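You operate a simulated robot arm through the tools that you are given. There is no shell and no other tool.

You are at the controls of a simulated robot arm. One attempt, no reset.

JOB
Close the cart's clean tank with the cap from the cart drawer.
Fine: close the flow knob and the drawer; nut tight. Where these are worked on the way, their far stop is far enough and under half their travel is too little: cart drawer.

It is judged by the outcome, as a careful person would: the job done as asked, and still so three seconds after it is handed in. It fails if anything else is knocked over, pushed out of place, dropped, spilled or broken. A push-on lid holds only when it is set on centred and level and pressed home; a screw cap is set on level and turned clockwise until tight.

ROBOT AND FRAMES
A 7-joint arm with a two-finger parallel gripper, fixed in place. Base frame: the origin is at the foot of the arm, x ahead of it, y to its left, z up. Lengths are in mm, angles in rad, forces in N, time in s.
Its first joint turns from -2.897 to 2.897 rad. Payload 4.4 kg.
The TCP is the grasp point between the finger pads, 23 mm short of the fingertips. In the tool frame z runs along the fingers and y along their closing line. The gripper opens to 94 mm. The fingers are 38 mm wide and 10 mm thick; the gripper's body (54 by 96 mm) begins 39 mm behind the TCP.
Orientation is told as [roll, pitch, yaw] about the base's x, y, z axes, in that order, counted from this pose: with the fingers straight down and closing along the base's y, the tool's x points along the base's -x, its y along +y and its z along -z.

CONTROLS
- The arm moves only by the tool servo_tool. Its argument "increments" is a list of rows, each a list of 7 numbers: the shift along the tool's x, y, z in cm, then the turn, a rotation vector about the tool's x, y, z in rad, then the closure in counts, from 0 (fully open) to 255 (shut). In form: [[x, y, z, rx, ry, rz, gripper], ...]. A call has 1 to 20 rows; each row shifts and turns the commanded pose from where the row before left it, along the tool's axes as they then stand. Each row takes 0.2 s and may step no farther than 50 mm and 0.15 rad from the row before; otherwise, or with a gripper value out of range, the whole call is refused. A pose out of reach is approached as far as the arm can. The call stops where the force on the tool passes 40 N (or 10 N more than at its start, if that is more) or the arm is blocked; 0.2 s more then pass. Each finger travels about 72 mm/s and halts on what it meets, pressing with about 35 N; the grip force reading is that of the motor and also rises with nothing between the fingers. The clock runs only during rows and for 0.2 s after the last one: add rows that do not move to give the fingers time. The reply holds the time, the measured pose of the TCP, the force on the tool along the base axes, the opening and the grip force, in the units named above and with some noise, with the torque about the TCP (base axes, N m) and any sound that the robot's microphone picked up.
- Cameras (640 x 400 px; columns grow to the right, rows downward): "scene" is fixed at [52.1, -650.3, 1508.7]; the picture's right is [0.94, -0.33, 0.00], its down [-0.14, -0.38, -0.91] and it looks along [0.31, 0.86, -0.40] (base axes); focal length 369 px, centre (320, 200). "wrist" rides on the gripper at [86, 16, -74] in the tool frame; the picture's right is [-0.18, 0.98, 0.00], its down [-0.58, -0.11, -0.81] and it looks along [-0.79, -0.15, 0.59] (tool axes); focal length 243 px, centre (320, 200). There is no depth. A picture from a camera that has moved, and an enlarged one, comes with that camera's place and axes in the base frame and with its lens.
- get_image(camera): a new picture of that camera. No time passes.
- enlarge(camera, box): a new picture of the part [left, top, right, bottom] of that camera's present view, enlarged. No time passes.
- hand_in(): hands the job in; it is judged then, once.

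Nothing tells you positions but the pictures and the camera data. Unless the task says otherwise, let go and move clear before handing in.

The tools are called by a JSON object that holds its "name" and its "arguments". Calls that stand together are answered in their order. servo_tool: Moves the arm, as the interface text tells. Its arguments: {"type":"object","properties":{"increments":{"type":"array","items":{"type":"array","items":{"type":"number"}}}},"required":["increments"]} The other tools are called the same way: get_image (camera) takes a picture; enlarge (camera, box) takes an enlarged picture of a part of a camera's view; hand_in () hands the job in.

At the start:

```text
time: 0.0
position: [417.4, 567.6, 1061.3]
orientation: [-0.001, 0.0, 0.001]
ft_force: [0.8, -0.5, -0.2]
moment: [-0.03, -0.03, 0.02]
width: 94.2
grasp_force: 0.0
```

scene: 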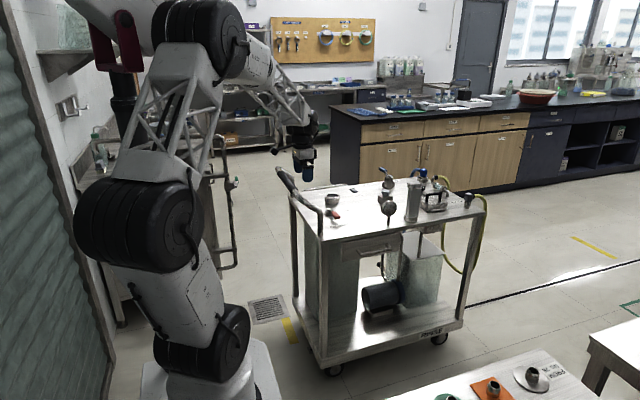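
wrist: 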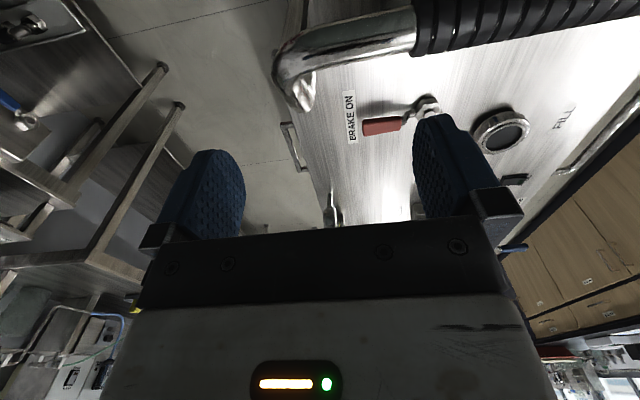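

I see a steel cart ahead with a drawer under its top, and a few fittings on its top; an open filler neck seems to be near the brake lever. I'll look closer at the parts before moving.

{"name": "enlarge", "arguments": {"camera": "scene", "box": [270, 150, 500, 294]}}

{"name": "enlarge", "arguments": {"camera": "scene", "box": [270, 160, 390, 235]}}

{"name": "enlarge", "arguments": {"camera": "scene", "box": [370, 160, 490, 235]}}

{"name": "enlarge", "arguments": {"camera": "wrist", "box": [320, 0, 640, 200]}}

{"name": "enlarge", "arguments": {"camera": "scene", "box": [400, 320, 640, 400]}}

```text
2.78 times, centred on (385, 222) of scene
camera zoom: at [52.1, -650.3, 1508.7], right [0.94, -0.33, 0.0], down [-0.14, -0.38, -0.91], along [0.31, 0.86, -0.4], focal length 1024 px, centre (139, 139)
```

zoom: 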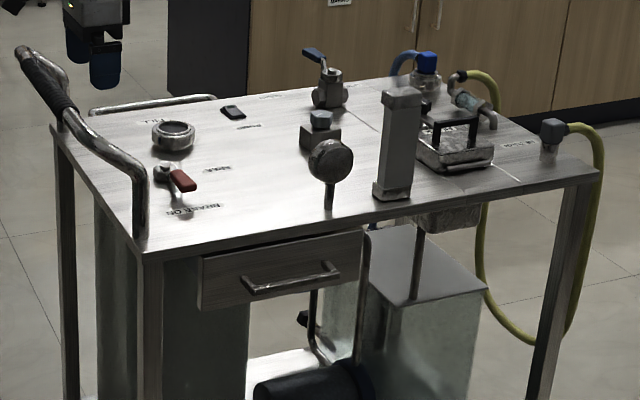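

```text
5.33 times, centred on (330, 198) of scene
camera zoom: at [52.1, -650.3, 1508.7], right [0.94, -0.33, 0.0], down [-0.14, -0.38, -0.91], along [0.31, 0.86, -0.4], focal length 1966 px, centre (267, 213)
```

zoom: 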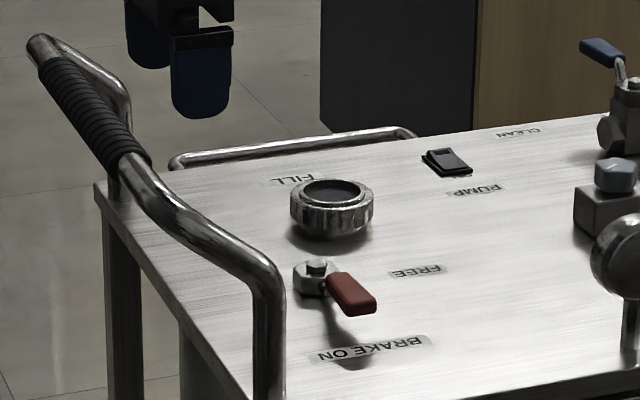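

```text
5.33 times, centred on (430, 198) of scene
camera zoom: at [52.1, -650.3, 1508.7], right [0.94, -0.33, 0.0], down [-0.14, -0.38, -0.91], along [0.31, 0.86, -0.4], focal length 1966 px, centre (-267, 213)
```

zoom: 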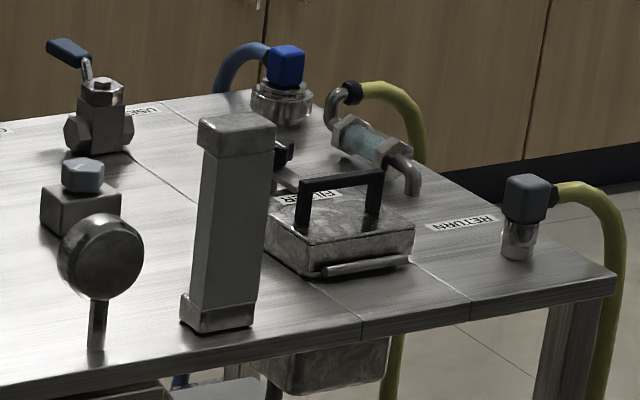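

```text
2.00 times, centred on (480, 100) of wrist
camera zoom: at [331.1, 584.5, 1134.2], right [0.18, 0.98, 0.0], down [0.58, -0.11, 0.81], along [0.79, -0.15, -0.59], focal length 485 px, centre (0, 400)
```

zoom: 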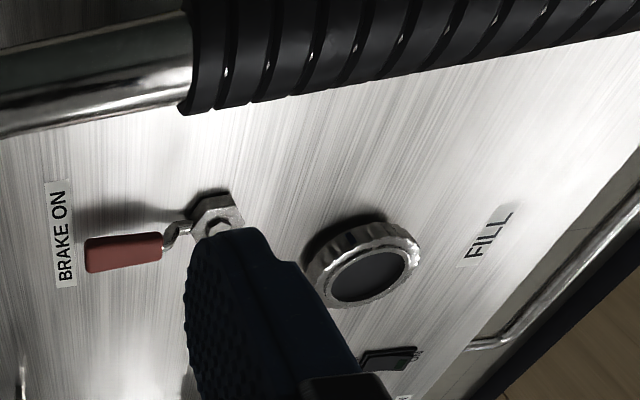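

```text
2.67 times, centred on (520, 360) of scene
camera zoom: at [52.1, -650.3, 1508.7], right [0.94, -0.33, 0.0], down [-0.14, -0.38, -0.91], along [0.31, 0.86, -0.4], focal length 983 px, centre (-213, -227)
```

zoom: 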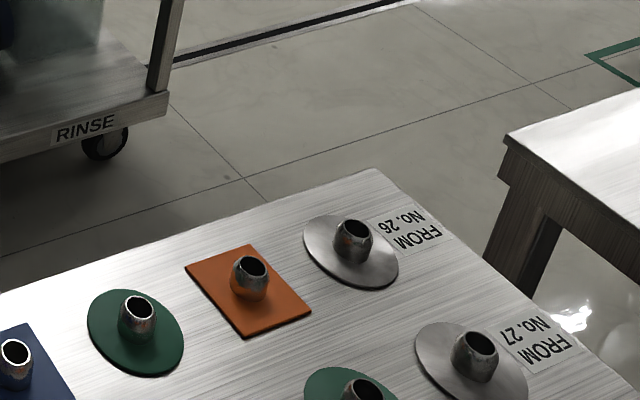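

The cart top spans roughly x 500–1315, y 565–1075, z about 760, with the drawer in its near face. I'll rise and turn the wrist camera toward the cart to look it over.

{"name": "servo_tool", "arguments": {"increments": [[0, 0, -4, 0, 0, -0.1, 0], [0, 0, -4, 0, 0, -0.1, 0], [0, 0, -4, 0, 0, -0.1, 0], [0, 0, -4, 0, 0, -0.1, 0], [0, 0, 0, 0, 0, -0.1, 0], [0, 0, 0, 0, 0, -0.1, 0], [0, 0, 0, 0, 0, -0.1, 0], [0, 0, 0, 0, 0, -0.1, 0]]}}

{"name": "get_image", "arguments": {"camera": "wrist"}}

{"name": "get_image", "arguments": {"camera": "scene"}}

```text
time: 1.8
position: [418.6, 567.7, 1222.0]
orientation: [0.0, 0.001, 0.802]
ft_force: [1.0, 0.4, 0.1]
moment: [0.03, 0.01, 0.02]
width: 93.9
grasp_force: 0.0
```

```text
taken
camera wrist: at [346.5, 517.4, 1294.3], right [-0.58, 0.82, 0.0], down [0.48, 0.34, 0.81], along [0.66, 0.47, -0.59], focal length 243 px, centre (320, 200)
```

wrist: 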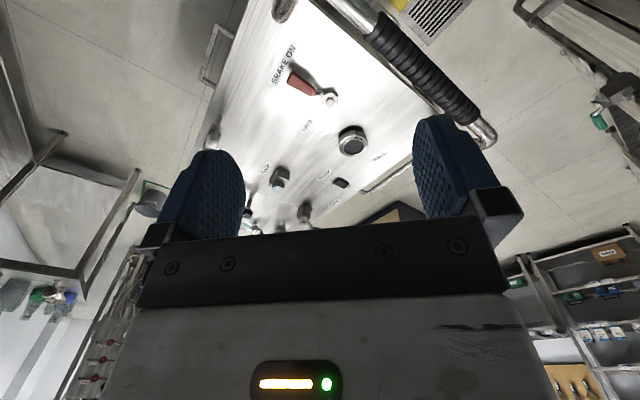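

```text
taken
```

scene: 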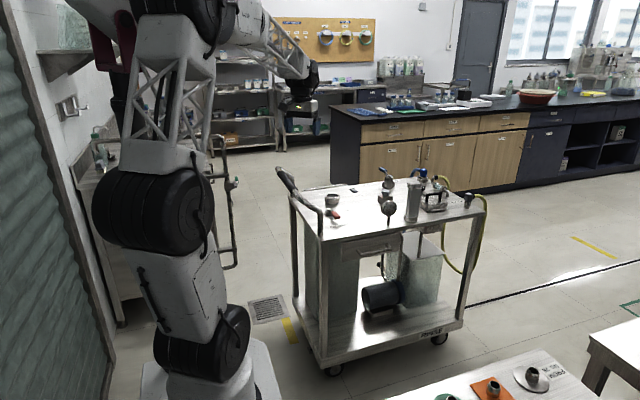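

{"name": "enlarge", "arguments": {"camera": "wrist", "box": [200, 0, 520, 200]}}

{"name": "enlarge", "arguments": {"camera": "wrist", "box": [240, 100, 400, 200]}}

{"name": "enlarge", "arguments": {"camera": "scene", "box": [290, 220, 470, 360]}}

```text
2.00 times, centred on (360, 100) of wrist
camera zoom: at [346.5, 517.4, 1294.3], right [-0.58, 0.82, 0.0], down [0.48, 0.34, 0.81], along [0.66, 0.47, -0.59], focal length 485 px, centre (240, 400)
```

zoom: 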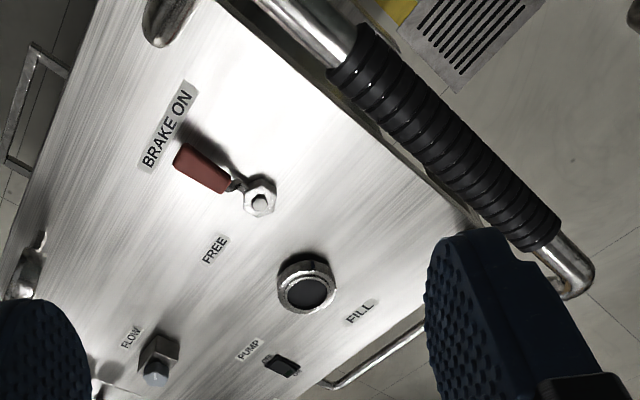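

```text
4.00 times, centred on (320, 150) of wrist
camera zoom: at [346.5, 517.4, 1294.3], right [-0.58, 0.82, 0.0], down [0.48, 0.34, 0.81], along [0.66, 0.47, -0.59], focal length 970 px, centre (320, 400)
```

zoom: 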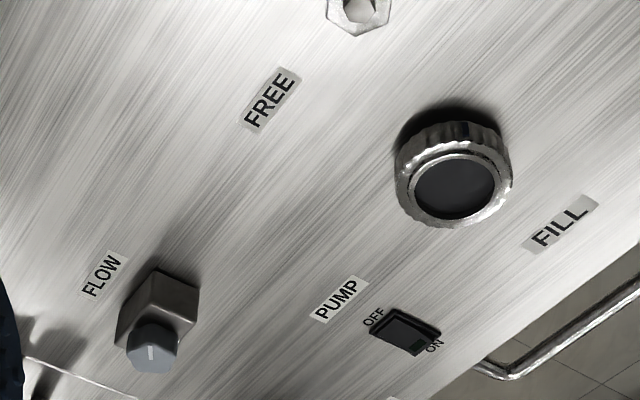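

```text
2.86 times, centred on (380, 290) of scene
camera zoom: at [52.1, -650.3, 1508.7], right [0.94, -0.33, 0.0], down [-0.14, -0.38, -0.91], along [0.31, 0.86, -0.4], focal length 1053 px, centre (149, -57)
```

zoom: 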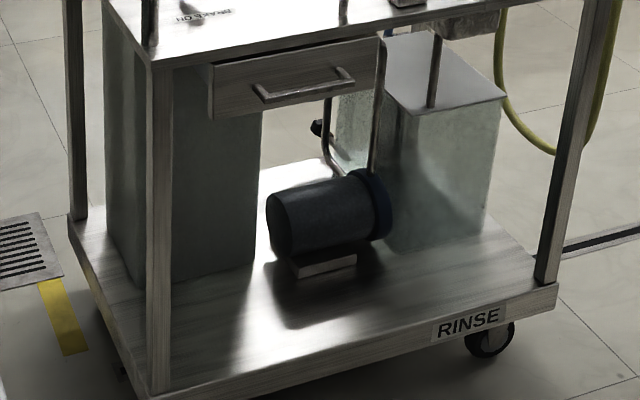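

I see FILL's open-looking collar at about (645, 838, 797), the FLOW knob block beyond it and a pump rocker. I'll tilt the tool forward to see the far part of the cart.

{"name": "servo_tool", "arguments": {"increments": [[0, 0, 0, 0, -0.15, 0, 0], [0, 0, 0, 0, -0.15, 0, 0], [0, 0, 0, 0, -0.15, 0, 0], [0, 0, 0, 0, 0, 0.15, 0], [0, 0, 0, 0, 0, 0, 0]]}}

{"name": "get_image", "arguments": {"camera": "wrist"}}

{"name": "enlarge", "arguments": {"camera": "wrist", "box": [200, 40, 440, 190]}}

```text
time: 3.0
position: [417.0, 568.0, 1220.8]
orientation: [0.072, -0.445, 0.633]
ft_force: [-0.6, 0.3, 0.9]
moment: [0.02, 0.0, 0.03]
width: 93.8
grasp_force: 0.1
```

```text
taken
camera wrist: at [322.2, 511.2, 1250.3], right [-0.47, 0.87, 0.14], down [0.25, -0.03, 0.97], along [0.85, 0.49, -0.2], focal length 243 px, centre (320, 200)
```

wrist: 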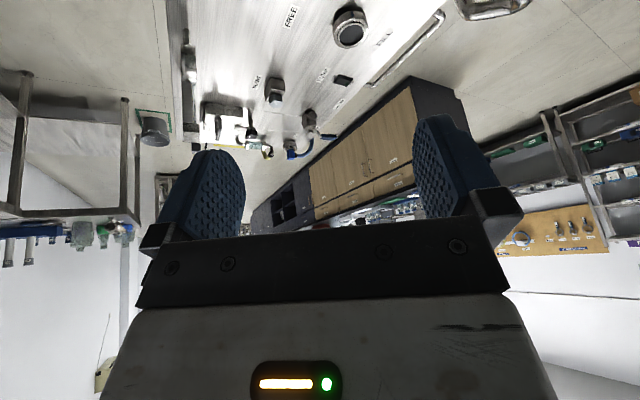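

```text
2.67 times, centred on (320, 115) of wrist
camera zoom: at [322.2, 511.2, 1250.3], right [-0.47, 0.87, 0.14], down [0.25, -0.03, 0.97], along [0.85, 0.49, -0.2], focal length 647 px, centre (320, 427)
```

zoom: 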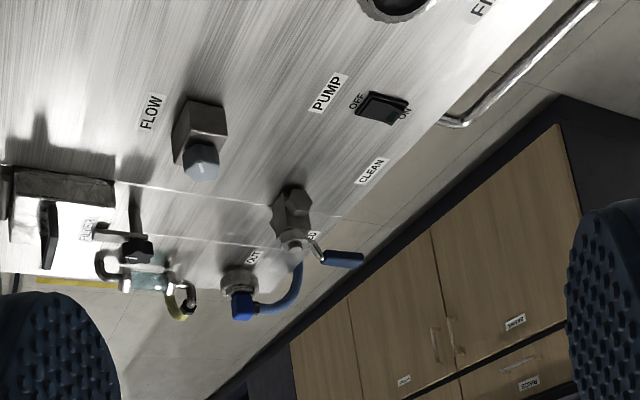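

I see a CLEAN/USED selector valve, an OUT coupling with a ring nut at the far end, and the FLOW knob. Next I'll level the tool and look closely at the FILL neck from above, staying above the cart's handle.

{"name": "servo_tool", "arguments": {"increments": [[0, 0, 0, 0, 0, -0.15, 0], [0, 0, 0, 0, 0.15, 0, 0], [0, 0, 0, 0, 0.15, 0, 0], [0, 0, 0, 0, 0.15, 0, 0], [0, 0, 0, 0, 0, 0.15, 0], [0, 0, 0, 0, 0, 0.15, 0], [0, 0, 0, 0, 0, 0.15, 0], [0, 0, 0, 0, 0, 0.15, 0], [0, 0, 0, 0, 0, 0.15, 0], [0, 0, 0, 0, 0, 0.05, 0], [0, 4, 0, 0, 0, 0, 0], [-1, 4, 0, 0, 0, 0, 0], [-1, 4, 0, 0, 0, 0, 0], [-2, 4, 0, 0, 0, 0, 0], [-2, 3, 0, 0, 0, 0, 0]]}}

{"name": "get_image", "arguments": {"camera": "wrist"}}

{"name": "enlarge", "arguments": {"camera": "wrist", "box": [200, 0, 520, 200]}}

{"name": "get_image", "arguments": {"camera": "scene"}}

```text
time: 6.2
position: [476.9, 758.0, 1221.8]
orientation: [0.001, 0.0, 0.0]
ft_force: [0.8, -0.1, 0.7]
moment: [-0.03, -0.01, -0.01]
width: 94.0
grasp_force: 0.0
```

```text
taken
camera wrist: at [390.7, 774.6, 1295.0], right [0.18, 0.98, 0.0], down [0.58, -0.11, 0.81], along [0.79, -0.15, -0.59], focal length 243 px, centre (320, 200)
```

wrist: 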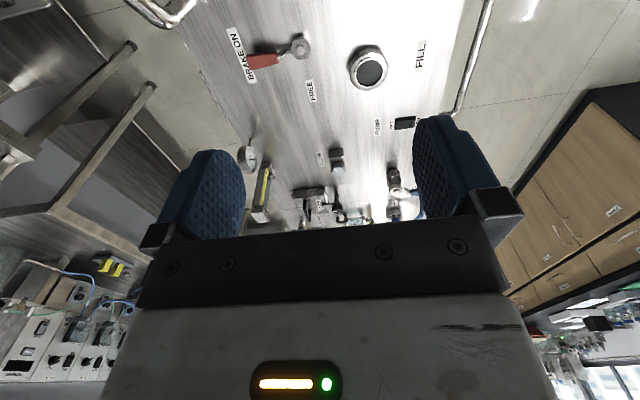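

```text
2.00 times, centred on (360, 100) of wrist
camera zoom: at [390.7, 774.6, 1295.0], right [0.18, 0.98, 0.0], down [0.58, -0.11, 0.81], along [0.79, -0.15, -0.59], focal length 485 px, centre (240, 400)
```

zoom: 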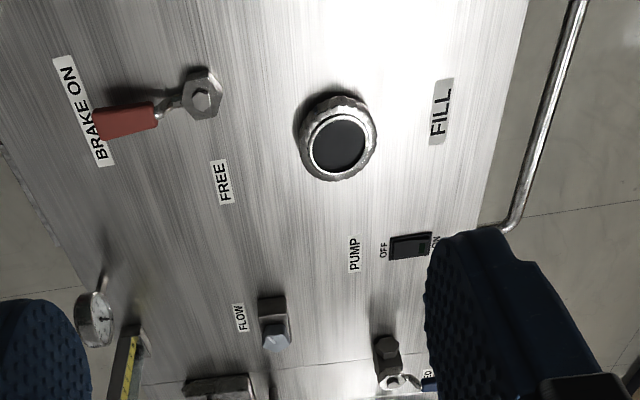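

```text
taken
```

scene: 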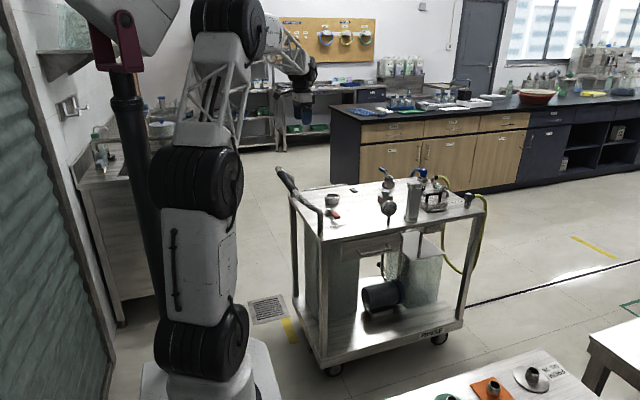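

The FILL neck sits at about (630, 822, 818), the FLOW knob at about (868, 732). I need to know where the cart's handle is before descending, so I'll tilt the camera to look straight down.

{"name": "servo_tool", "arguments": {"increments": [[0, 0, 0, 0, 0.15, 0, 0], [0, 0, 0, 0, 0.15, 0, 0], [0, 0, 0, 0, 0.15, 0, 0], [0, 0, 0, 0, 0.1, 0, 0]]}}

{"name": "get_image", "arguments": {"camera": "wrist"}}

{"name": "enlarge", "arguments": {"camera": "wrist", "box": [280, 40, 480, 165]}}

```text
time: 7.2
position: [477.8, 757.6, 1221.8]
orientation: [0.0, 0.55, 0.0]
ft_force: [-0.2, 1.0, 0.0]
moment: [0.0, -0.02, -0.02]
width: 93.9
grasp_force: 0.0
```

```text
taken
camera wrist: at [442.9, 773.9, 1329.3], right [0.16, 0.98, -0.1], down [0.92, -0.11, 0.38], along [0.37, -0.15, -0.92], focal length 243 px, centre (320, 200)
```

wrist: 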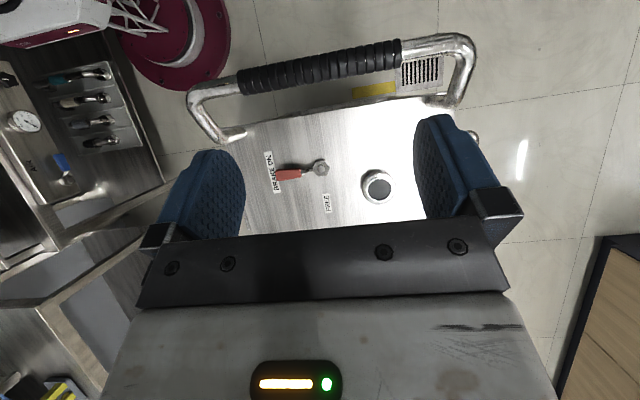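

```text
3.20 times, centred on (380, 102) of wrist
camera zoom: at [442.9, 773.9, 1329.3], right [0.16, 0.98, -0.1], down [0.92, -0.11, 0.38], along [0.37, -0.15, -0.92], focal length 776 px, centre (128, 512)
```

zoom: 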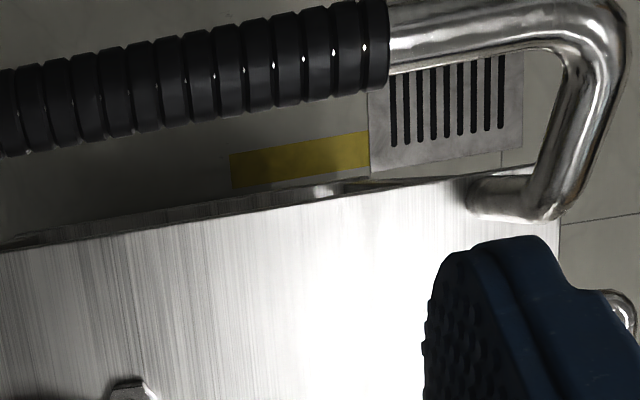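

The handle bar runs along y 550–935 at x about 400, z about 955, clear of the FILL neck. I'll level the tool and descend near FILL for a close look.

{"name": "servo_tool", "arguments": {"increments": [[0, 0, 0, 0, -0.15, 0, 0], [0, 0, 0, 0, -0.15, 0, 0], [0, 0, 0, 0, -0.15, 0, 0], [0, 0, 0, 0, -0.1, 0, 0], [-3, 2, 0, 0, 0, 0, 0], [-3, 2, 0, 0, 0, 0, 0], [0, 0, 4.5, 0, 0, 0, 0], [0, 0, 4.5, 0, 0, 0, 0], [0, 0, 4.5, 0, 0, 0, 0], [0, 0, 4.5, 0, 0, 0, 0], [0, 0, 4.5, 0, 0, 0, 0], [0, 0, 4.5, 0, 0, 0, 0]]}}

{"name": "get_image", "arguments": {"camera": "wrist"}}

{"name": "enlarge", "arguments": {"camera": "wrist", "box": [240, 0, 400, 100]}}

{"name": "get_image", "arguments": {"camera": "scene"}}

```text
time: 9.8
position: [537.6, 798.3, 953.1]
orientation: [0.001, -0.001, 0.002]
ft_force: [0.1, -0.6, 0.8]
moment: [-0.01, 0.0, -0.03]
width: 94.0
grasp_force: 0.1
```

```text
taken
camera wrist: at [452.1, 815.1, 1025.8], right [0.18, 0.98, 0.0], down [0.58, -0.11, 0.81], along [0.79, -0.15, -0.59], focal length 243 px, centre (320, 200)
```

wrist: 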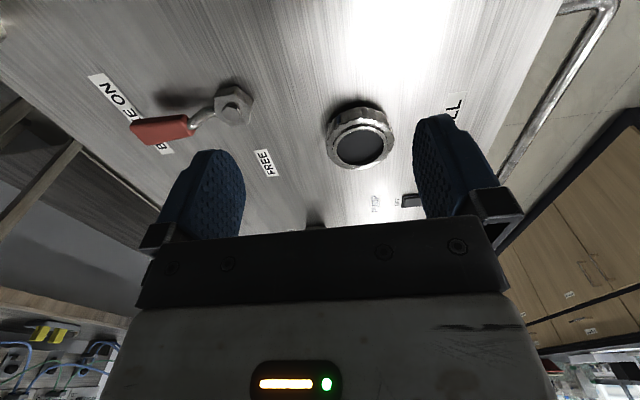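

```text
4.00 times, centred on (320, 50) of wrist
camera zoom: at [452.1, 815.1, 1025.8], right [0.18, 0.98, 0.0], down [0.58, -0.11, 0.81], along [0.79, -0.15, -0.59], focal length 970 px, centre (320, 800)
```

zoom: 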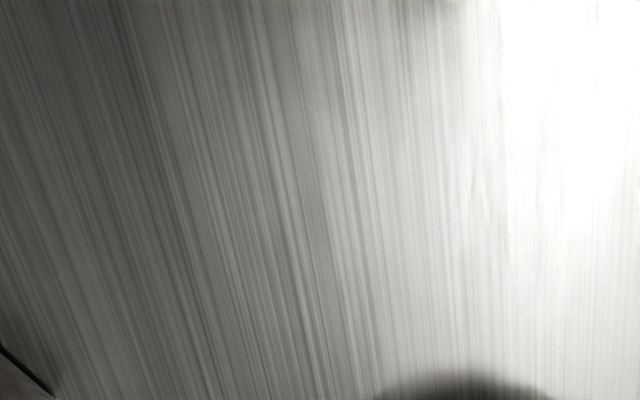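

```text
taken
```

scene: 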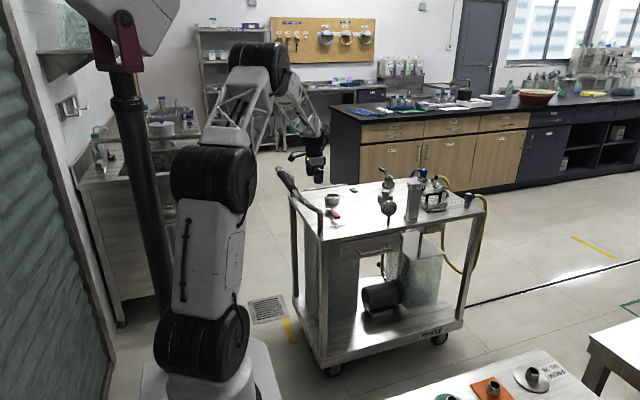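

{"name": "enlarge", "arguments": {"camera": "wrist", "box": [300, 80, 420, 180]}}

{"name": "enlarge", "arguments": {"camera": "wrist", "box": [80, 60, 300, 200]}}

{"name": "enlarge", "arguments": {"camera": "scene", "box": [310, 180, 360, 230]}}

```text
4.00 times, centred on (360, 130) of wrist
camera zoom: at [452.1, 815.1, 1025.8], right [0.18, 0.98, 0.0], down [0.58, -0.11, 0.81], along [0.79, -0.15, -0.59], focal length 970 px, centre (160, 480)
```

zoom: 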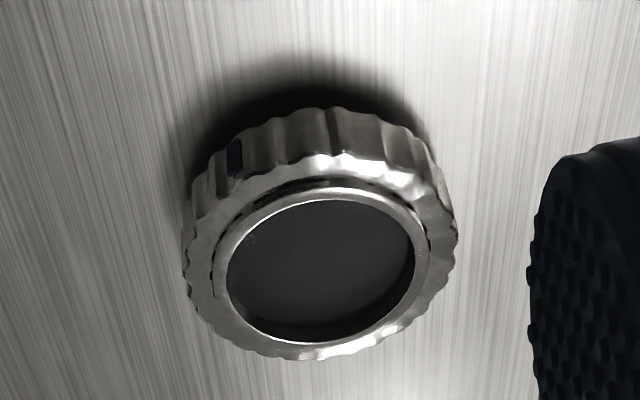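

```text
2.86 times, centred on (190, 130) of wrist
camera zoom: at [452.1, 815.1, 1025.8], right [0.18, 0.98, 0.0], down [0.58, -0.11, 0.81], along [0.79, -0.15, -0.59], focal length 693 px, centre (691, 400)
```

zoom: 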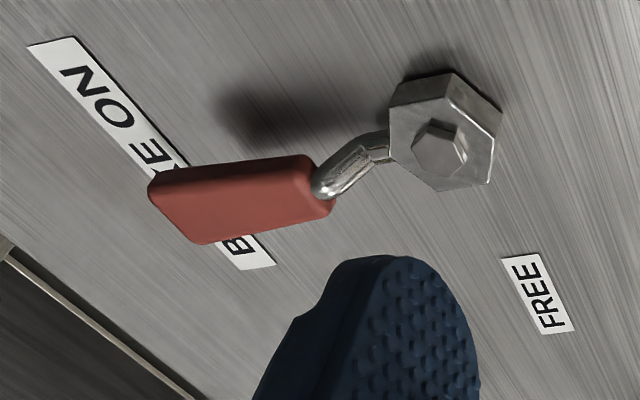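

```text
8.00 times, centred on (335, 205) of scene
camera zoom: at [52.1, -650.3, 1508.7], right [0.94, -0.33, 0.0], down [-0.14, -0.38, -0.91], along [0.31, 0.86, -0.4], focal length 2949 px, centre (200, 160)
```

zoom: 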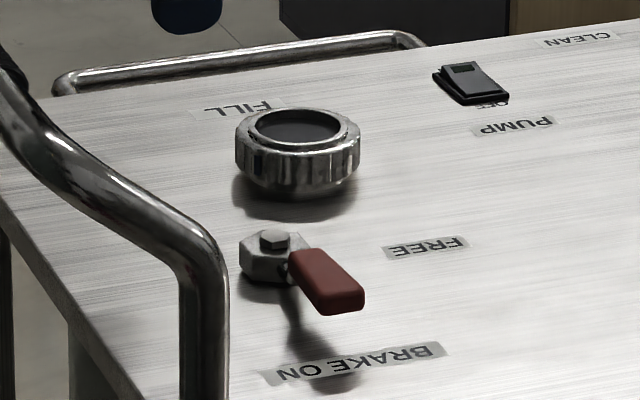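

The FILL fitting is an open neck with a loose-looking fluted ring nut around it. Now I'll back out and go look at the drawer front from the -y side.

{"name": "servo_tool", "arguments": {"increments": [[0, 0, -4.5, 0, 0, 0, 0], [0, 0, -4.5, 0, 0, 0, 0], [0, 0, -4.5, 0, 0, 0, 0], [0, 0, -4.5, 0, 0, 0, 0], [0, -4.6, 0, 0, 0, 0, 0], [0, -4.6, 0, 0, 0, 0, 0], [0, -4.6, 0, 0, 0, 0, 0], [0, -4.6, 0, 0, 0, 0, 0], [0, -4.6, 0, 0, 0, 0, 0], [0, -4.6, 0, 0, 0, 0, 0], [0, -4.6, 0, 0, 0, 0, 0], [0, -4.6, 0, 0, 0, 0, 0], [0, -4.6, 0, 0, 0, 0, 0], [0, -4.6, 0, 0, 0, 0, 0], [0, -4.6, 0, 0, 0, 0, 0], [0, -4.6, 0, 0, 0, 0, 0]]}}

{"name": "servo_tool", "arguments": {"increments": [[0, 0, 0, 0, 0, -0.15, 0], [0, 0, 0, 0, 0, -0.15, 0], [0, 0, 0, 0, 0, -0.15, 0], [0, 0, 0, 0, 0, -0.15, 0], [0, 0, 0, 0, 0, -0.15, 0], [0, 0, 0, 0, 0, -0.15, 0], [0, 0, 0, 0, 0, -0.15, 0], [0, 0, 0, 0, 0, -0.15, 0], [0, 0, 0, 0, 0, -0.15, 0], [0, 0, 0, 0, 0, -0.15, 0], [0, 0, 0, 0, 0, -0.07, 0], [0, -4, 3, 0, 0, 0, 0], [0, -4, 3, 0, 0, 0, 0], [0, -4, 3, 0, 0, 0, 0], [0, -4, 3, 0, 0, 0, 0], [0, 0, 0, 0, -0.15, 0, 0], [0, 0, 0, 0, -0.15, 0, 0], [0, 0, 0, 0, -0.15, 0, 0], [0, 0, 0, 0, -0.15, 0, 0], [0, 0, 0, 0, 0, 0, 0]]}}

{"name": "get_image", "arguments": {"camera": "wrist"}}

{"name": "get_image", "arguments": {"camera": "scene"}}

```text
time: 13.2
position: [541.2, 245.7, 1129.7]
orientation: [0.0, 0.0, 0.0]
ft_force: [0.1, 0.0, 0.0]
moment: [-0.01, -0.02, 0.0]
width: 93.9
grasp_force: 0.0
```

```text
time: 17.4
position: [697.4, 246.7, 1011.5]
orientation: [-0.001, -0.6, 1.57]
ft_force: [-0.4, 0.4, 0.1]
moment: [-0.04, -0.04, 0.03]
width: 94.2
grasp_force: 0.1
```

```text
taken
camera wrist: at [681.1, 132.4, 1022.0], right [-0.98, 0.15, 0.1], down [0.11, 0.02, 0.99], along [0.15, 0.99, -0.04], focal length 243 px, centre (320, 200)
```

wrist: 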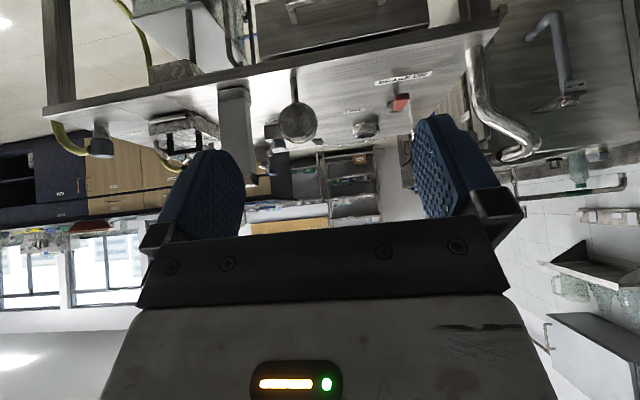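

```text
taken
```

scene: 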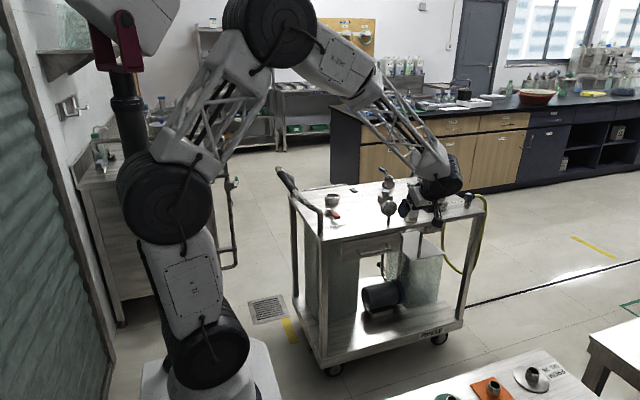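

{"name": "servo_tool", "arguments": {"increments": [[2.26, 0, 3.3, 0, 0, 0, 0], [2.26, 0, 3.3, 0, 0, 0, 0], [2.26, 0, 3.3, 0, 0, 0, 0], [2.26, 0, 3.3, 0, 0, 0, 0], [0, 0, 0, 0, 0, 0, 0]]}}

{"name": "get_image", "arguments": {"camera": "wrist"}}

{"name": "enlarge", "arguments": {"camera": "wrist", "box": [200, 0, 440, 150]}}

{"name": "get_image", "arguments": {"camera": "scene"}}

```text
time: 18.6
position: [696.7, 247.9, 852.2]
orientation: [-0.001, -0.601, 1.57]
ft_force: [0.4, 0.0, 0.2]
moment: [0.02, 0.01, 0.0]
width: 94.1
grasp_force: 0.0
```

```text
taken
camera wrist: at [680.8, 133.9, 863.7], right [-0.98, 0.15, 0.1], down [0.11, 0.02, 0.99], along [0.15, 0.99, -0.04], focal length 243 px, centre (320, 200)
```

wrist: 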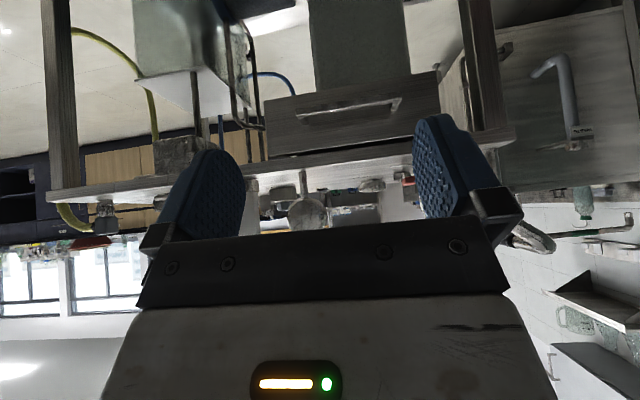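

```text
2.67 times, centred on (320, 75) of wrist
camera zoom: at [680.8, 133.9, 863.7], right [-0.98, 0.15, 0.1], down [0.11, 0.02, 0.99], along [0.15, 0.99, -0.04], focal length 647 px, centre (320, 533)
```

zoom: 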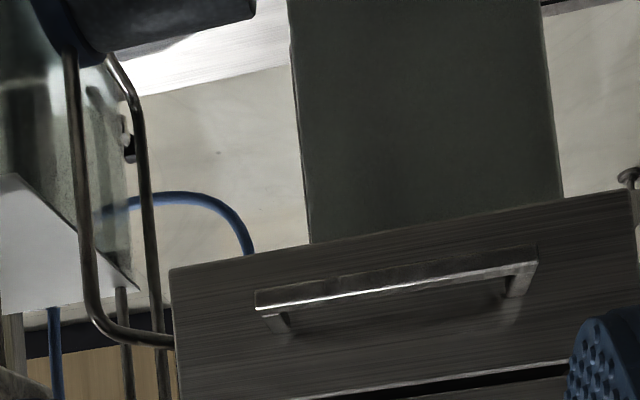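

```text
taken
```

scene: 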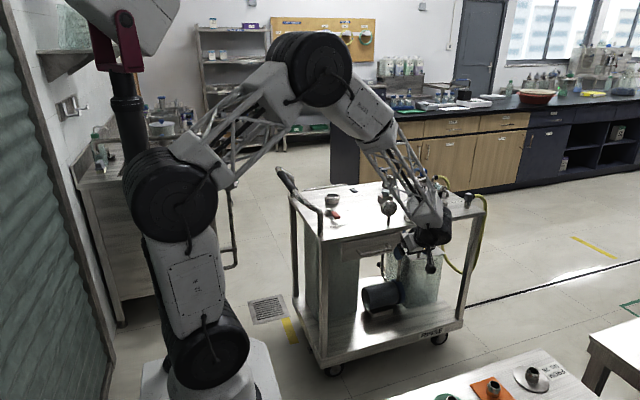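

The drawer's bar handle is at about (680, 465, 725), bar along x. I'll turn the tool so the fingers close up/down and point mostly toward +y, and approach for a closer look.

{"name": "servo_tool", "arguments": {"increments": [[0, 0, 0, 0, 0, 0.15, 0], [0, 0, 0, 0, 0, 0.15, 0], [0, 0, 0, 0, 0, 0.15, 0], [0, 0, 0, 0, 0, 0.15, 0], [0, 0, 0, 0, 0, 0.15, 0], [0, 0, 0, 0, 0, 0.15, 0], [0, 0, 0, 0, 0, 0.15, 0], [0, 0, 0, 0, 0, 0.15, 0], [0, 0, 0, 0, 0, 0.15, 0], [0, 0, 0, 0, 0, 0.15, 0], [0, 0, 0, 0, 0, 0.07, 0], [0, 0, 0, -0.15, 0, 0, 0], [0, 0, 0, -0.15, 0, 0, 0], [0, 0, 0, -0.15, 0, 0, 0], [0, 0, 0, -0.05, 0, 0, 0], [0.43, -1.31, 4.04, 0, 0, 0, 0], [0.43, -1.31, 4.04, 0, 0, 0, 0], [0.43, -1.31, 4.04, 0, 0, 0, 0], [0, 0, 0, 0, 0, 0, 0]]}}

{"name": "get_image", "arguments": {"camera": "wrist"}}

{"name": "get_image", "arguments": {"camera": "scene"}}

{"name": "enlarge", "arguments": {"camera": "scene", "box": [310, 200, 430, 290]}}

```text
time: 22.6
position: [688.5, 335.5, 762.9]
orientation: [1.098, -0.002, 0.001]
ft_force: [-0.7, -0.2, -0.2]
moment: [0.0, -0.01, 0.01]
width: 93.9
grasp_force: 0.0
```

```text
taken
camera wrist: at [601.7, 276.0, 808.0], right [0.18, 0.45, 0.88], down [0.58, -0.77, 0.27], along [0.79, 0.46, -0.4], focal length 243 px, centre (320, 200)
```

wrist: 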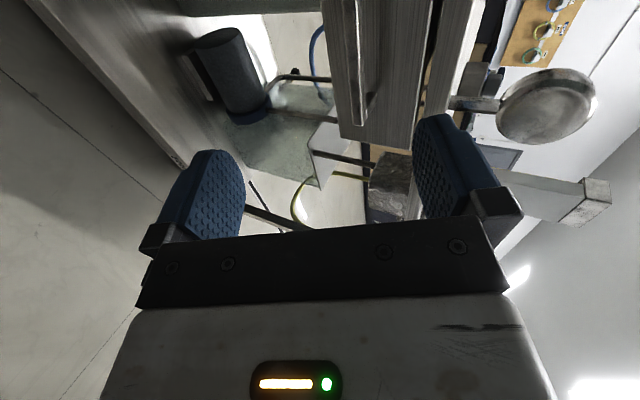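

```text
taken
```

scene: 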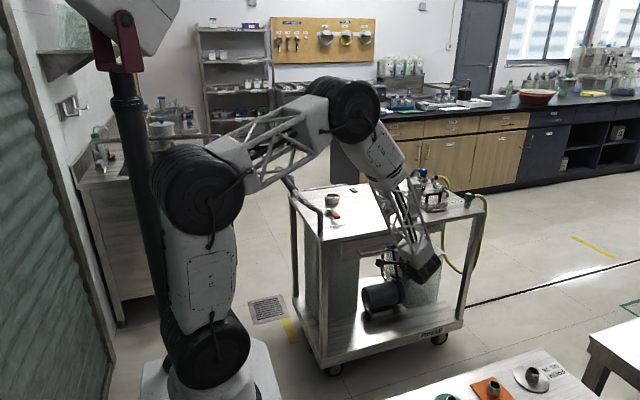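

```text
4.44 times, centred on (370, 245) of scene
camera zoom: at [52.1, -650.3, 1508.7], right [0.94, -0.33, 0.0], down [-0.14, -0.38, -0.91], along [0.31, 0.86, -0.4], focal length 1638 px, centre (98, 0)
```

zoom: 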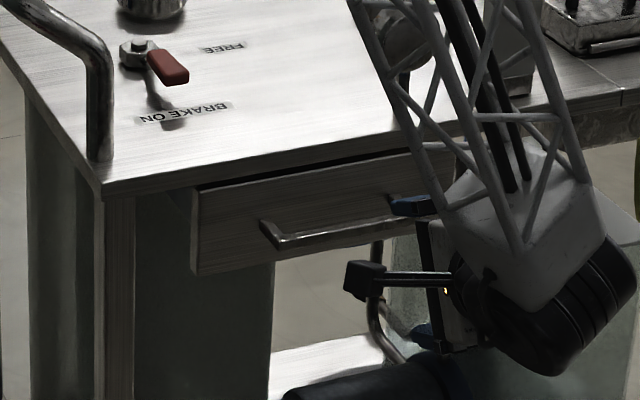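

The handle centre is about (680, 447, 733) and the drawer face at about y 500. I'll half-close the fingers and step in toward the bar.

{"name": "servo_tool", "arguments": {"increments": [[0, 0, 0, 0, 0, 0, 120], [0, 0, 0, 0, 0, 0, 120], [0.43, 0.13, 2.4, 0, 0, 0, 120], [0.43, 0.12, 2.4, 0, 0, 0, 120], [0, 0, 2.3, 0, 0, 0, 120], [0, 0, 0, 0, 0, 0, 120]]}}

{"name": "get_image", "arguments": {"camera": "wrist"}}

{"name": "enlarge", "arguments": {"camera": "scene", "box": [330, 210, 430, 285]}}

```text
time: 24.0
position: [676.7, 400.5, 732.1]
orientation: [1.098, -0.002, 0.0]
ft_force: [-0.9, -0.5, -0.8]
moment: [-0.02, 0.02, 0.03]
width: 49.8
grasp_force: 0.0
```

```text
taken
camera wrist: at [590.9, 340.5, 778.4], right [0.18, 0.45, 0.88], down [0.58, -0.77, 0.27], along [0.79, 0.46, -0.4], focal length 243 px, centre (320, 200)
```

wrist: 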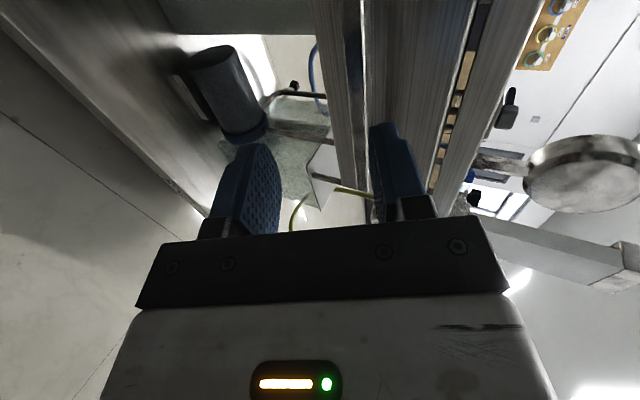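

```text
5.33 times, centred on (380, 248) of scene
camera zoom: at [52.1, -650.3, 1508.7], right [0.94, -0.33, 0.0], down [-0.14, -0.38, -0.91], along [0.31, 0.86, -0.4], focal length 1966 px, centre (0, -53)
```

zoom: 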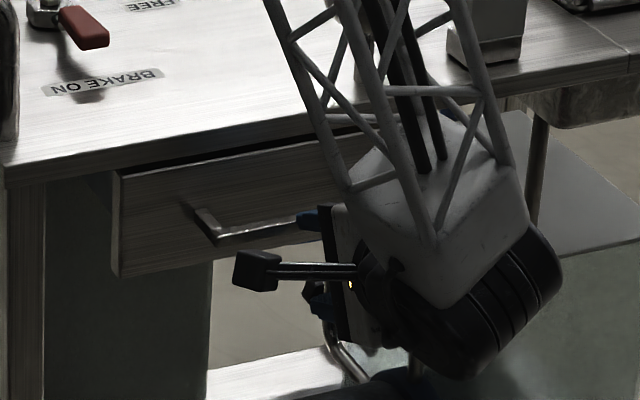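

{"name": "enlarge", "arguments": {"camera": "wrist", "box": [240, 0, 480, 220]}}

{"name": "enlarge", "arguments": {"camera": "scene", "box": [360, 235, 400, 265]}}

```text
1.82 times, centred on (360, 110) of wrist
camera zoom: at [590.9, 340.5, 778.4], right [0.18, 0.45, 0.88], down [0.58, -0.77, 0.27], along [0.79, 0.46, -0.4], focal length 441 px, centre (247, 364)
```

zoom: 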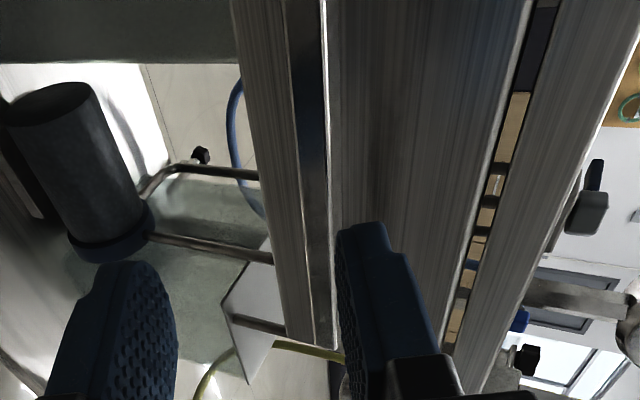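

```text
13.33 times, centred on (380, 250) of scene
camera zoom: at [52.1, -650.3, 1508.7], right [0.94, -0.33, 0.0], down [-0.14, -0.38, -0.91], along [0.31, 0.86, -0.4], focal length 4915 px, centre (-480, -467)
```

zoom: 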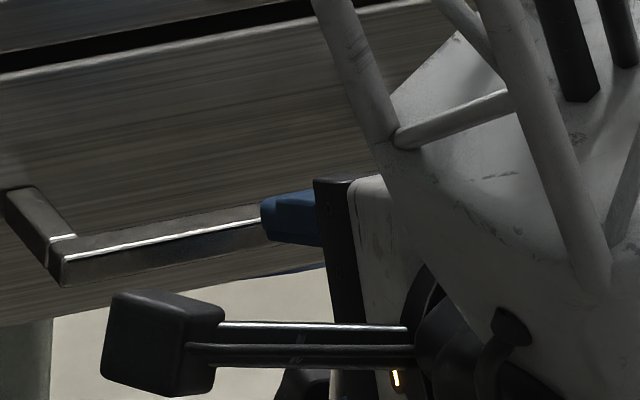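

The bar (z about 724–736) lies between the finger heights. I'll move straight +y so it sits between the pads.

{"name": "servo_tool", "arguments": {"increments": [[0, 0.68, 1.36, 0, 0, 0, 112], [0, 0.68, 1.36, 0, 0, 0, 112], [0, 0.68, 1.36, 0, 0, 0, 112], [0, 0, 0, 0, 0, 0, 112]]}}

{"name": "enlarge", "arguments": {"camera": "wrist", "box": [240, 0, 480, 220]}}

{"name": "enlarge", "arguments": {"camera": "scene", "box": [350, 225, 406, 265]}}

```text
time: 25.0
position: [677.1, 448.2, 732.0]
orientation: [1.1, 0.001, 0.0]
ft_force: [0.9, -0.2, -0.1]
moment: [-0.04, -0.05, 0.03]
width: 52.7
grasp_force: 0.1
```

```text
1.82 times, centred on (360, 110) of wrist
camera zoom: at [590.4, 387.9, 778.9], right [0.18, 0.45, 0.88], down [0.58, -0.77, 0.27], along [0.79, 0.46, -0.4], focal length 441 px, centre (247, 364)
```

zoom: 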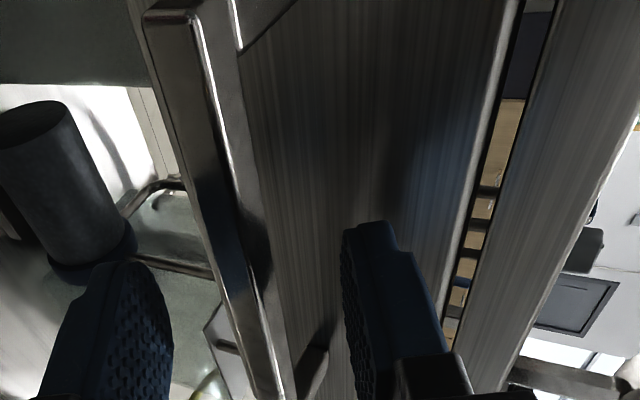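

```text
10.00 times, centred on (378, 245) of scene
camera zoom: at [52.1, -650.3, 1508.7], right [0.94, -0.33, 0.0], down [-0.14, -0.38, -0.91], along [0.31, 0.86, -0.4], focal length 3686 px, centre (-260, -250)
```

zoom: 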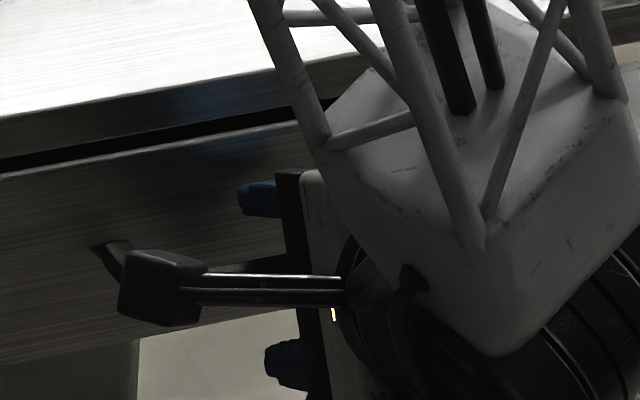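

The bar is now at the grasp point. Closing on it.

{"name": "servo_tool", "arguments": {"increments": [[0, 0, 0, 0, 0, 0, 255], [0, 0, 0, 0, 0, 0, 255], [0, 0, 0, 0, 0, 0, 255], [0, 0, 0, 0, 0, 0, 255]]}}

{"name": "enlarge", "arguments": {"camera": "wrist", "box": [240, 0, 480, 220]}}

```text
time: 26.0
position: [678.7, 447.2, 734.8]
orientation: [1.102, -0.002, 0.0]
ft_force: [-9.6, 3.6, 36.0]
moment: [0.57, 1.68, -0.43]
width: 14.3
grasp_force: 45.5
```

```text
1.82 times, centred on (360, 110) of wrist
camera zoom: at [590.9, 388.0, 780.5], right [0.18, 0.45, 0.88], down [0.58, -0.77, 0.27], along [0.79, 0.46, -0.4], focal length 441 px, centre (247, 364)
```

zoom: 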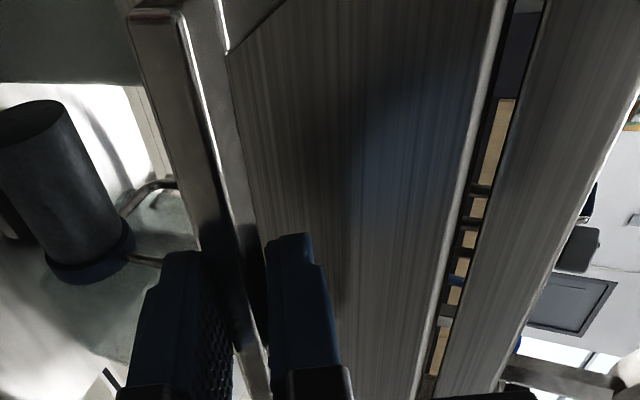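

The bar is gripped but the tool is pushed up about 36 N, so the bar sits a few mm higher. I'll ease the command upward to relax that.

{"name": "servo_tool", "arguments": {"increments": [[0, 0.18, -0.09, 0, 0, 0, 255], [0, 0.18, -0.09, 0, 0, 0, 255], [0, 0, 0, 0, 0, 0, 255]]}}

```text
time: 26.8
position: [677.6, 446.3, 734.0]
orientation: [1.099, 0.0, 0.0]
ft_force: [32.3, 6.3, -0.2]
moment: [0.15, 1.14, -1.33]
width: 14.4
grasp_force: 44.8
```

{"name": "servo_tool", "arguments": {"increments": [[0, 0, 0, 0, 0, 0, 255], [0, 0, 0, 0, 0, 0, 255]]}}

```text
time: 27.4
position: [677.0, 445.9, 734.1]
orientation: [1.099, 0.001, 0.001]
ft_force: [40.1, 4.8, -7.6]
moment: [0.14, 1.3, -1.14]
width: 14.6
grasp_force: 45.3
```

{"name": "servo_tool", "arguments": {"increments": [[-0.15, 0, 0, 0, 0, 0, 255], [0, 0, 0, 0, 0, 0, 255]]}}

```text
time: 28.0
position: [676.9, 446.3, 734.5]
orientation: [1.099, 0.0, 0.002]
ft_force: [-6.3, 5.6, 6.3]
moment: [0.27, 1.58, -0.67]
width: 14.2
grasp_force: 45.2
```

Forces are low now. I'll start pulling the drawer toward -y gently.

{"name": "servo_tool", "arguments": {"increments": [[0, -0.23, -0.45, 0, 0, 0, 255], [0, -0.23, -0.45, 0, 0, 0, 255], [0, -0.45, -0.89, 0, 0, 0, 255], [0, -0.45, -0.89, 0, 0, 0, 255]]}}

{"name": "enlarge", "arguments": {"camera": "scene", "box": [320, 200, 440, 290]}}

```text
time: 29.0
position: [677.5, 414.5, 735.4]
orientation: [1.1, 0.002, 0.002]
ft_force: [-20.3, 1.3, -10.8]
moment: [0.15, 0.02, 0.61]
width: 14.5
grasp_force: 45.1
```

```text
4.44 times, centred on (380, 245) of scene
camera zoom: at [52.1, -650.3, 1508.7], right [0.94, -0.33, 0.0], down [-0.14, -0.38, -0.91], along [0.31, 0.86, -0.4], focal length 1638 px, centre (53, 0)
```

zoom: 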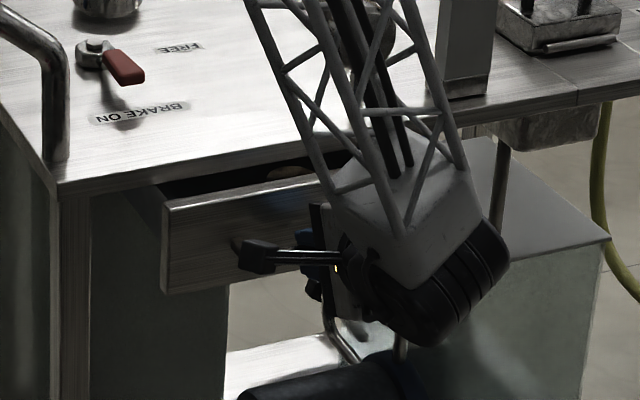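

The drawer follows. Continue pulling with a small sideways correction.

{"name": "servo_tool", "arguments": {"increments": [[0.06, -0.9, -1.78, 0, 0, 0, 255], [0.03, -0.9, -1.78, 0, 0, 0, 255], [0.03, -0.9, -1.78, 0, 0, 0, 255], [0.03, -0.9, -1.78, 0, 0, 0, 255]]}}

{"name": "enlarge", "arguments": {"camera": "scene", "box": [320, 200, 440, 290]}}

```text
time: 29.6
position: [677.6, 382.4, 734.5]
orientation: [1.098, -0.001, -0.002]
ft_force: [6.2, 0.6, -8.7]
moment: [0.13, -0.91, -0.97]
width: 14.5
grasp_force: 44.7
stopped in row 2: the force on the tool passed its limit at 46 N (the readings are from after the stop); the commanded pose is now the measured one
```

```text
4.44 times, centred on (380, 245) of scene
camera zoom: at [52.1, -650.3, 1508.7], right [0.94, -0.33, 0.0], down [-0.14, -0.38, -0.91], along [0.31, 0.86, -0.4], focal length 1638 px, centre (53, 0)
```

zoom: 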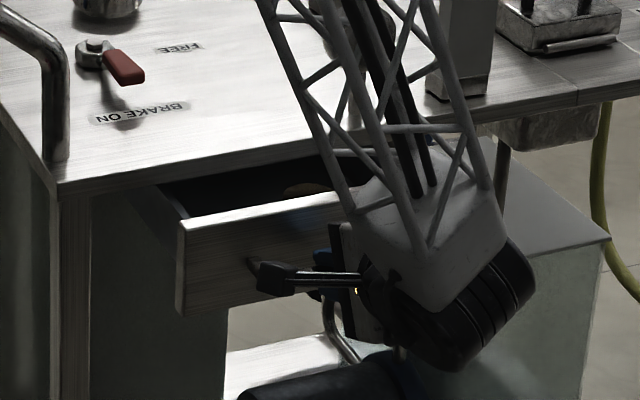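

{"name": "servo_tool", "arguments": {"increments": [[0, -0.36, -0.71, 0, 0, 0, 255], [0, -0.36, -0.71, 0, 0, 0, 255], [0, -0.36, -0.71, 0, 0, 0, 255], [0, 0, 0, 0, 0, 0, 255]]}}

```text
time: 30.6
position: [676.2, 357.1, 734.4]
orientation: [1.097, 0.0, -0.001]
ft_force: [12.1, 1.2, -21.2]
moment: [0.05, -1.55, 0.7]
width: 14.4
grasp_force: 45.8
```

{"name": "servo_tool", "arguments": {"increments": [[-0.03, -0.43, -0.67, 0, 0, 0, 255], [0, -0.36, -0.71, 0, 0, 0, 255], [0, -0.36, -0.71, 0, 0, 0, 255], [0, -0.36, -0.71, 0, 0, 0, 255], [0, 0, 0, 0, 0, 0, 255]]}}

{"name": "enlarge", "arguments": {"camera": "scene", "box": [320, 200, 440, 290]}}

```text
time: 31.8
position: [677.8, 325.2, 734.6]
orientation: [1.097, -0.001, 0.0]
ft_force: [-6.0, -1.9, -6.5]
moment: [0.19, -1.72, 0.33]
width: 14.4
grasp_force: 45.0
```

```text
4.44 times, centred on (380, 245) of scene
camera zoom: at [52.1, -650.3, 1508.7], right [0.94, -0.33, 0.0], down [-0.14, -0.38, -0.91], along [0.31, 0.86, -0.4], focal length 1638 px, centre (53, 0)
```

zoom: 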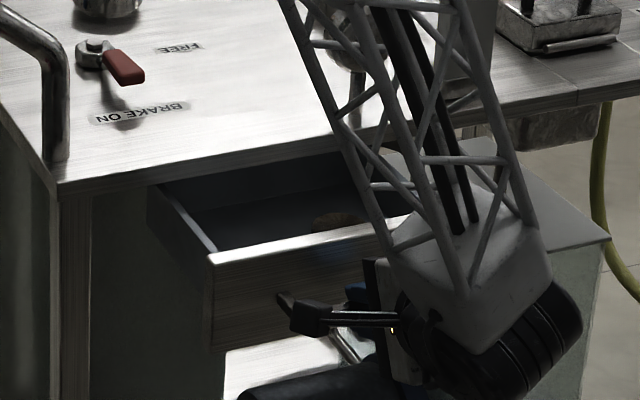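

{"name": "servo_tool", "arguments": {"increments": [[0, -0.46, -0.87, 0, 0, 0, 255], [0, -0.45, -0.89, 0, 0, 0, 255], [0, -0.45, -0.89, 0, 0, 0, 255], [0, -0.45, -0.89, 0, 0, 0, 255], [0, -0.45, -0.89, 0, 0, 0, 255], [0, 0, 0, 0, 0, 0, 255]]}}

{"name": "enlarge", "arguments": {"camera": "scene", "box": [320, 200, 440, 290]}}

```text
time: 32.4
position: [677.2, 312.9, 734.9]
orientation: [1.098, 0.0, 0.002]
ft_force: [7.5, 11.5, -9.2]
moment: [0.17, -0.11, -0.3]
width: 14.6
grasp_force: 44.3
stopped in row 2: the force on the tool passed its limit at 72 N (the readings are from after the stop); the commanded pose is now the measured one
```

```text
4.44 times, centred on (380, 245) of scene
camera zoom: at [52.1, -650.3, 1508.7], right [0.94, -0.33, 0.0], down [-0.14, -0.38, -0.91], along [0.31, 0.86, -0.4], focal length 1638 px, centre (53, 0)
```

zoom: 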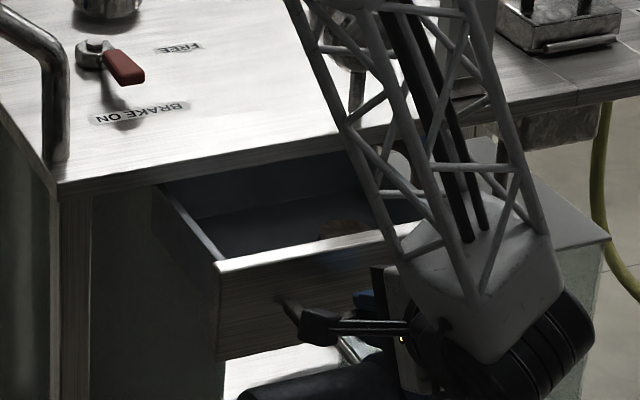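

The drawer hit its far stop after about 133 mm of travel. I'll release the bar, back away along the fingers, rise and level the tool for a look inside.

{"name": "servo_tool", "arguments": {"increments": [[0, 0, 0, 0, 0, 0, 100], [0, 0, 0, 0, 0, 0, 100], [0, 0, 0, 0, 0, 0, 100], [0, 0, -3, 0, 0, 0, 100], [0, 0, -4, 0, 0, 0, 100], [0, 0, -4, 0, 0, 0, 100], [0, 4.0, -2.05, 0, 0, 0, 100], [0, 4.0, -2.05, 0, 0, 0, 60], [0, 4.0, -2.05, 0, 0, 0, 0], [0, 4.0, -2.05, 0, 0, 0, 0], [0, 4.0, -2.05, 0, 0, 0, 0]]}}

{"name": "servo_tool", "arguments": {"increments": [[0, 0, 0, 0.15, 0, 0, 0], [0, 0, 0, 0.15, 0, 0, 0], [0, 0, 0, 0.15, 0, 0, 0], [0, 0, 0, 0.15, 0, 0, 0], [0, 0, 0, 0.15, 0, 0, 0], [0, 0, 0, 0.15, 0, 0, 0], [0, 0, 0, 0.15, 0, 0, 0], [0, 0, 0, 0.05, 0, 0, 0], [2, 4.5, 0, 0, 0, 0, 0], [2, 4.5, 0, 0, 0, 0, 0], [2, 4.5, 0, 0, 0, 0, 0], [2, 4.5, 0, 0, 0, 0, 0], [0, 0, 0, 0, 0, 0, 0]]}}

{"name": "get_image", "arguments": {"camera": "wrist"}}

{"name": "get_image", "arguments": {"camera": "scene"}}

```text
time: 34.8
position: [677.3, 215.2, 1013.2]
orientation: [1.097, 0.001, 0.0]
ft_force: [1.0, 0.4, -1.0]
moment: [-0.04, 0.01, 0.02]
width: 94.2
grasp_force: 0.0
```

```text
time: 37.6
position: [594.6, 396.0, 1012.0]
orientation: [-0.003, 0.0, -0.001]
ft_force: [-0.9, 0.0, 0.1]
moment: [0.0, -0.01, 0.02]
width: 93.8
grasp_force: 0.1
```

```text
taken
camera wrist: at [508.7, 412.7, 1084.4], right [0.18, 0.98, 0.0], down [0.58, -0.11, 0.81], along [0.79, -0.15, -0.59], focal length 243 px, centre (320, 200)
```

wrist: 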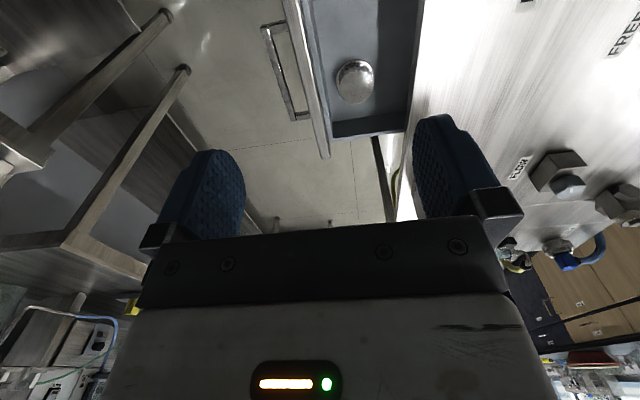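

```text
taken
```

scene: 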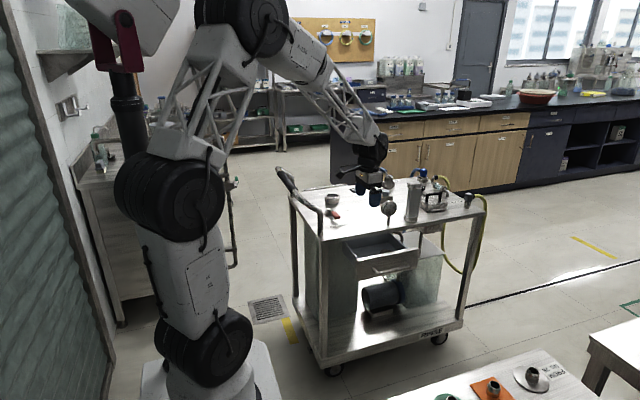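

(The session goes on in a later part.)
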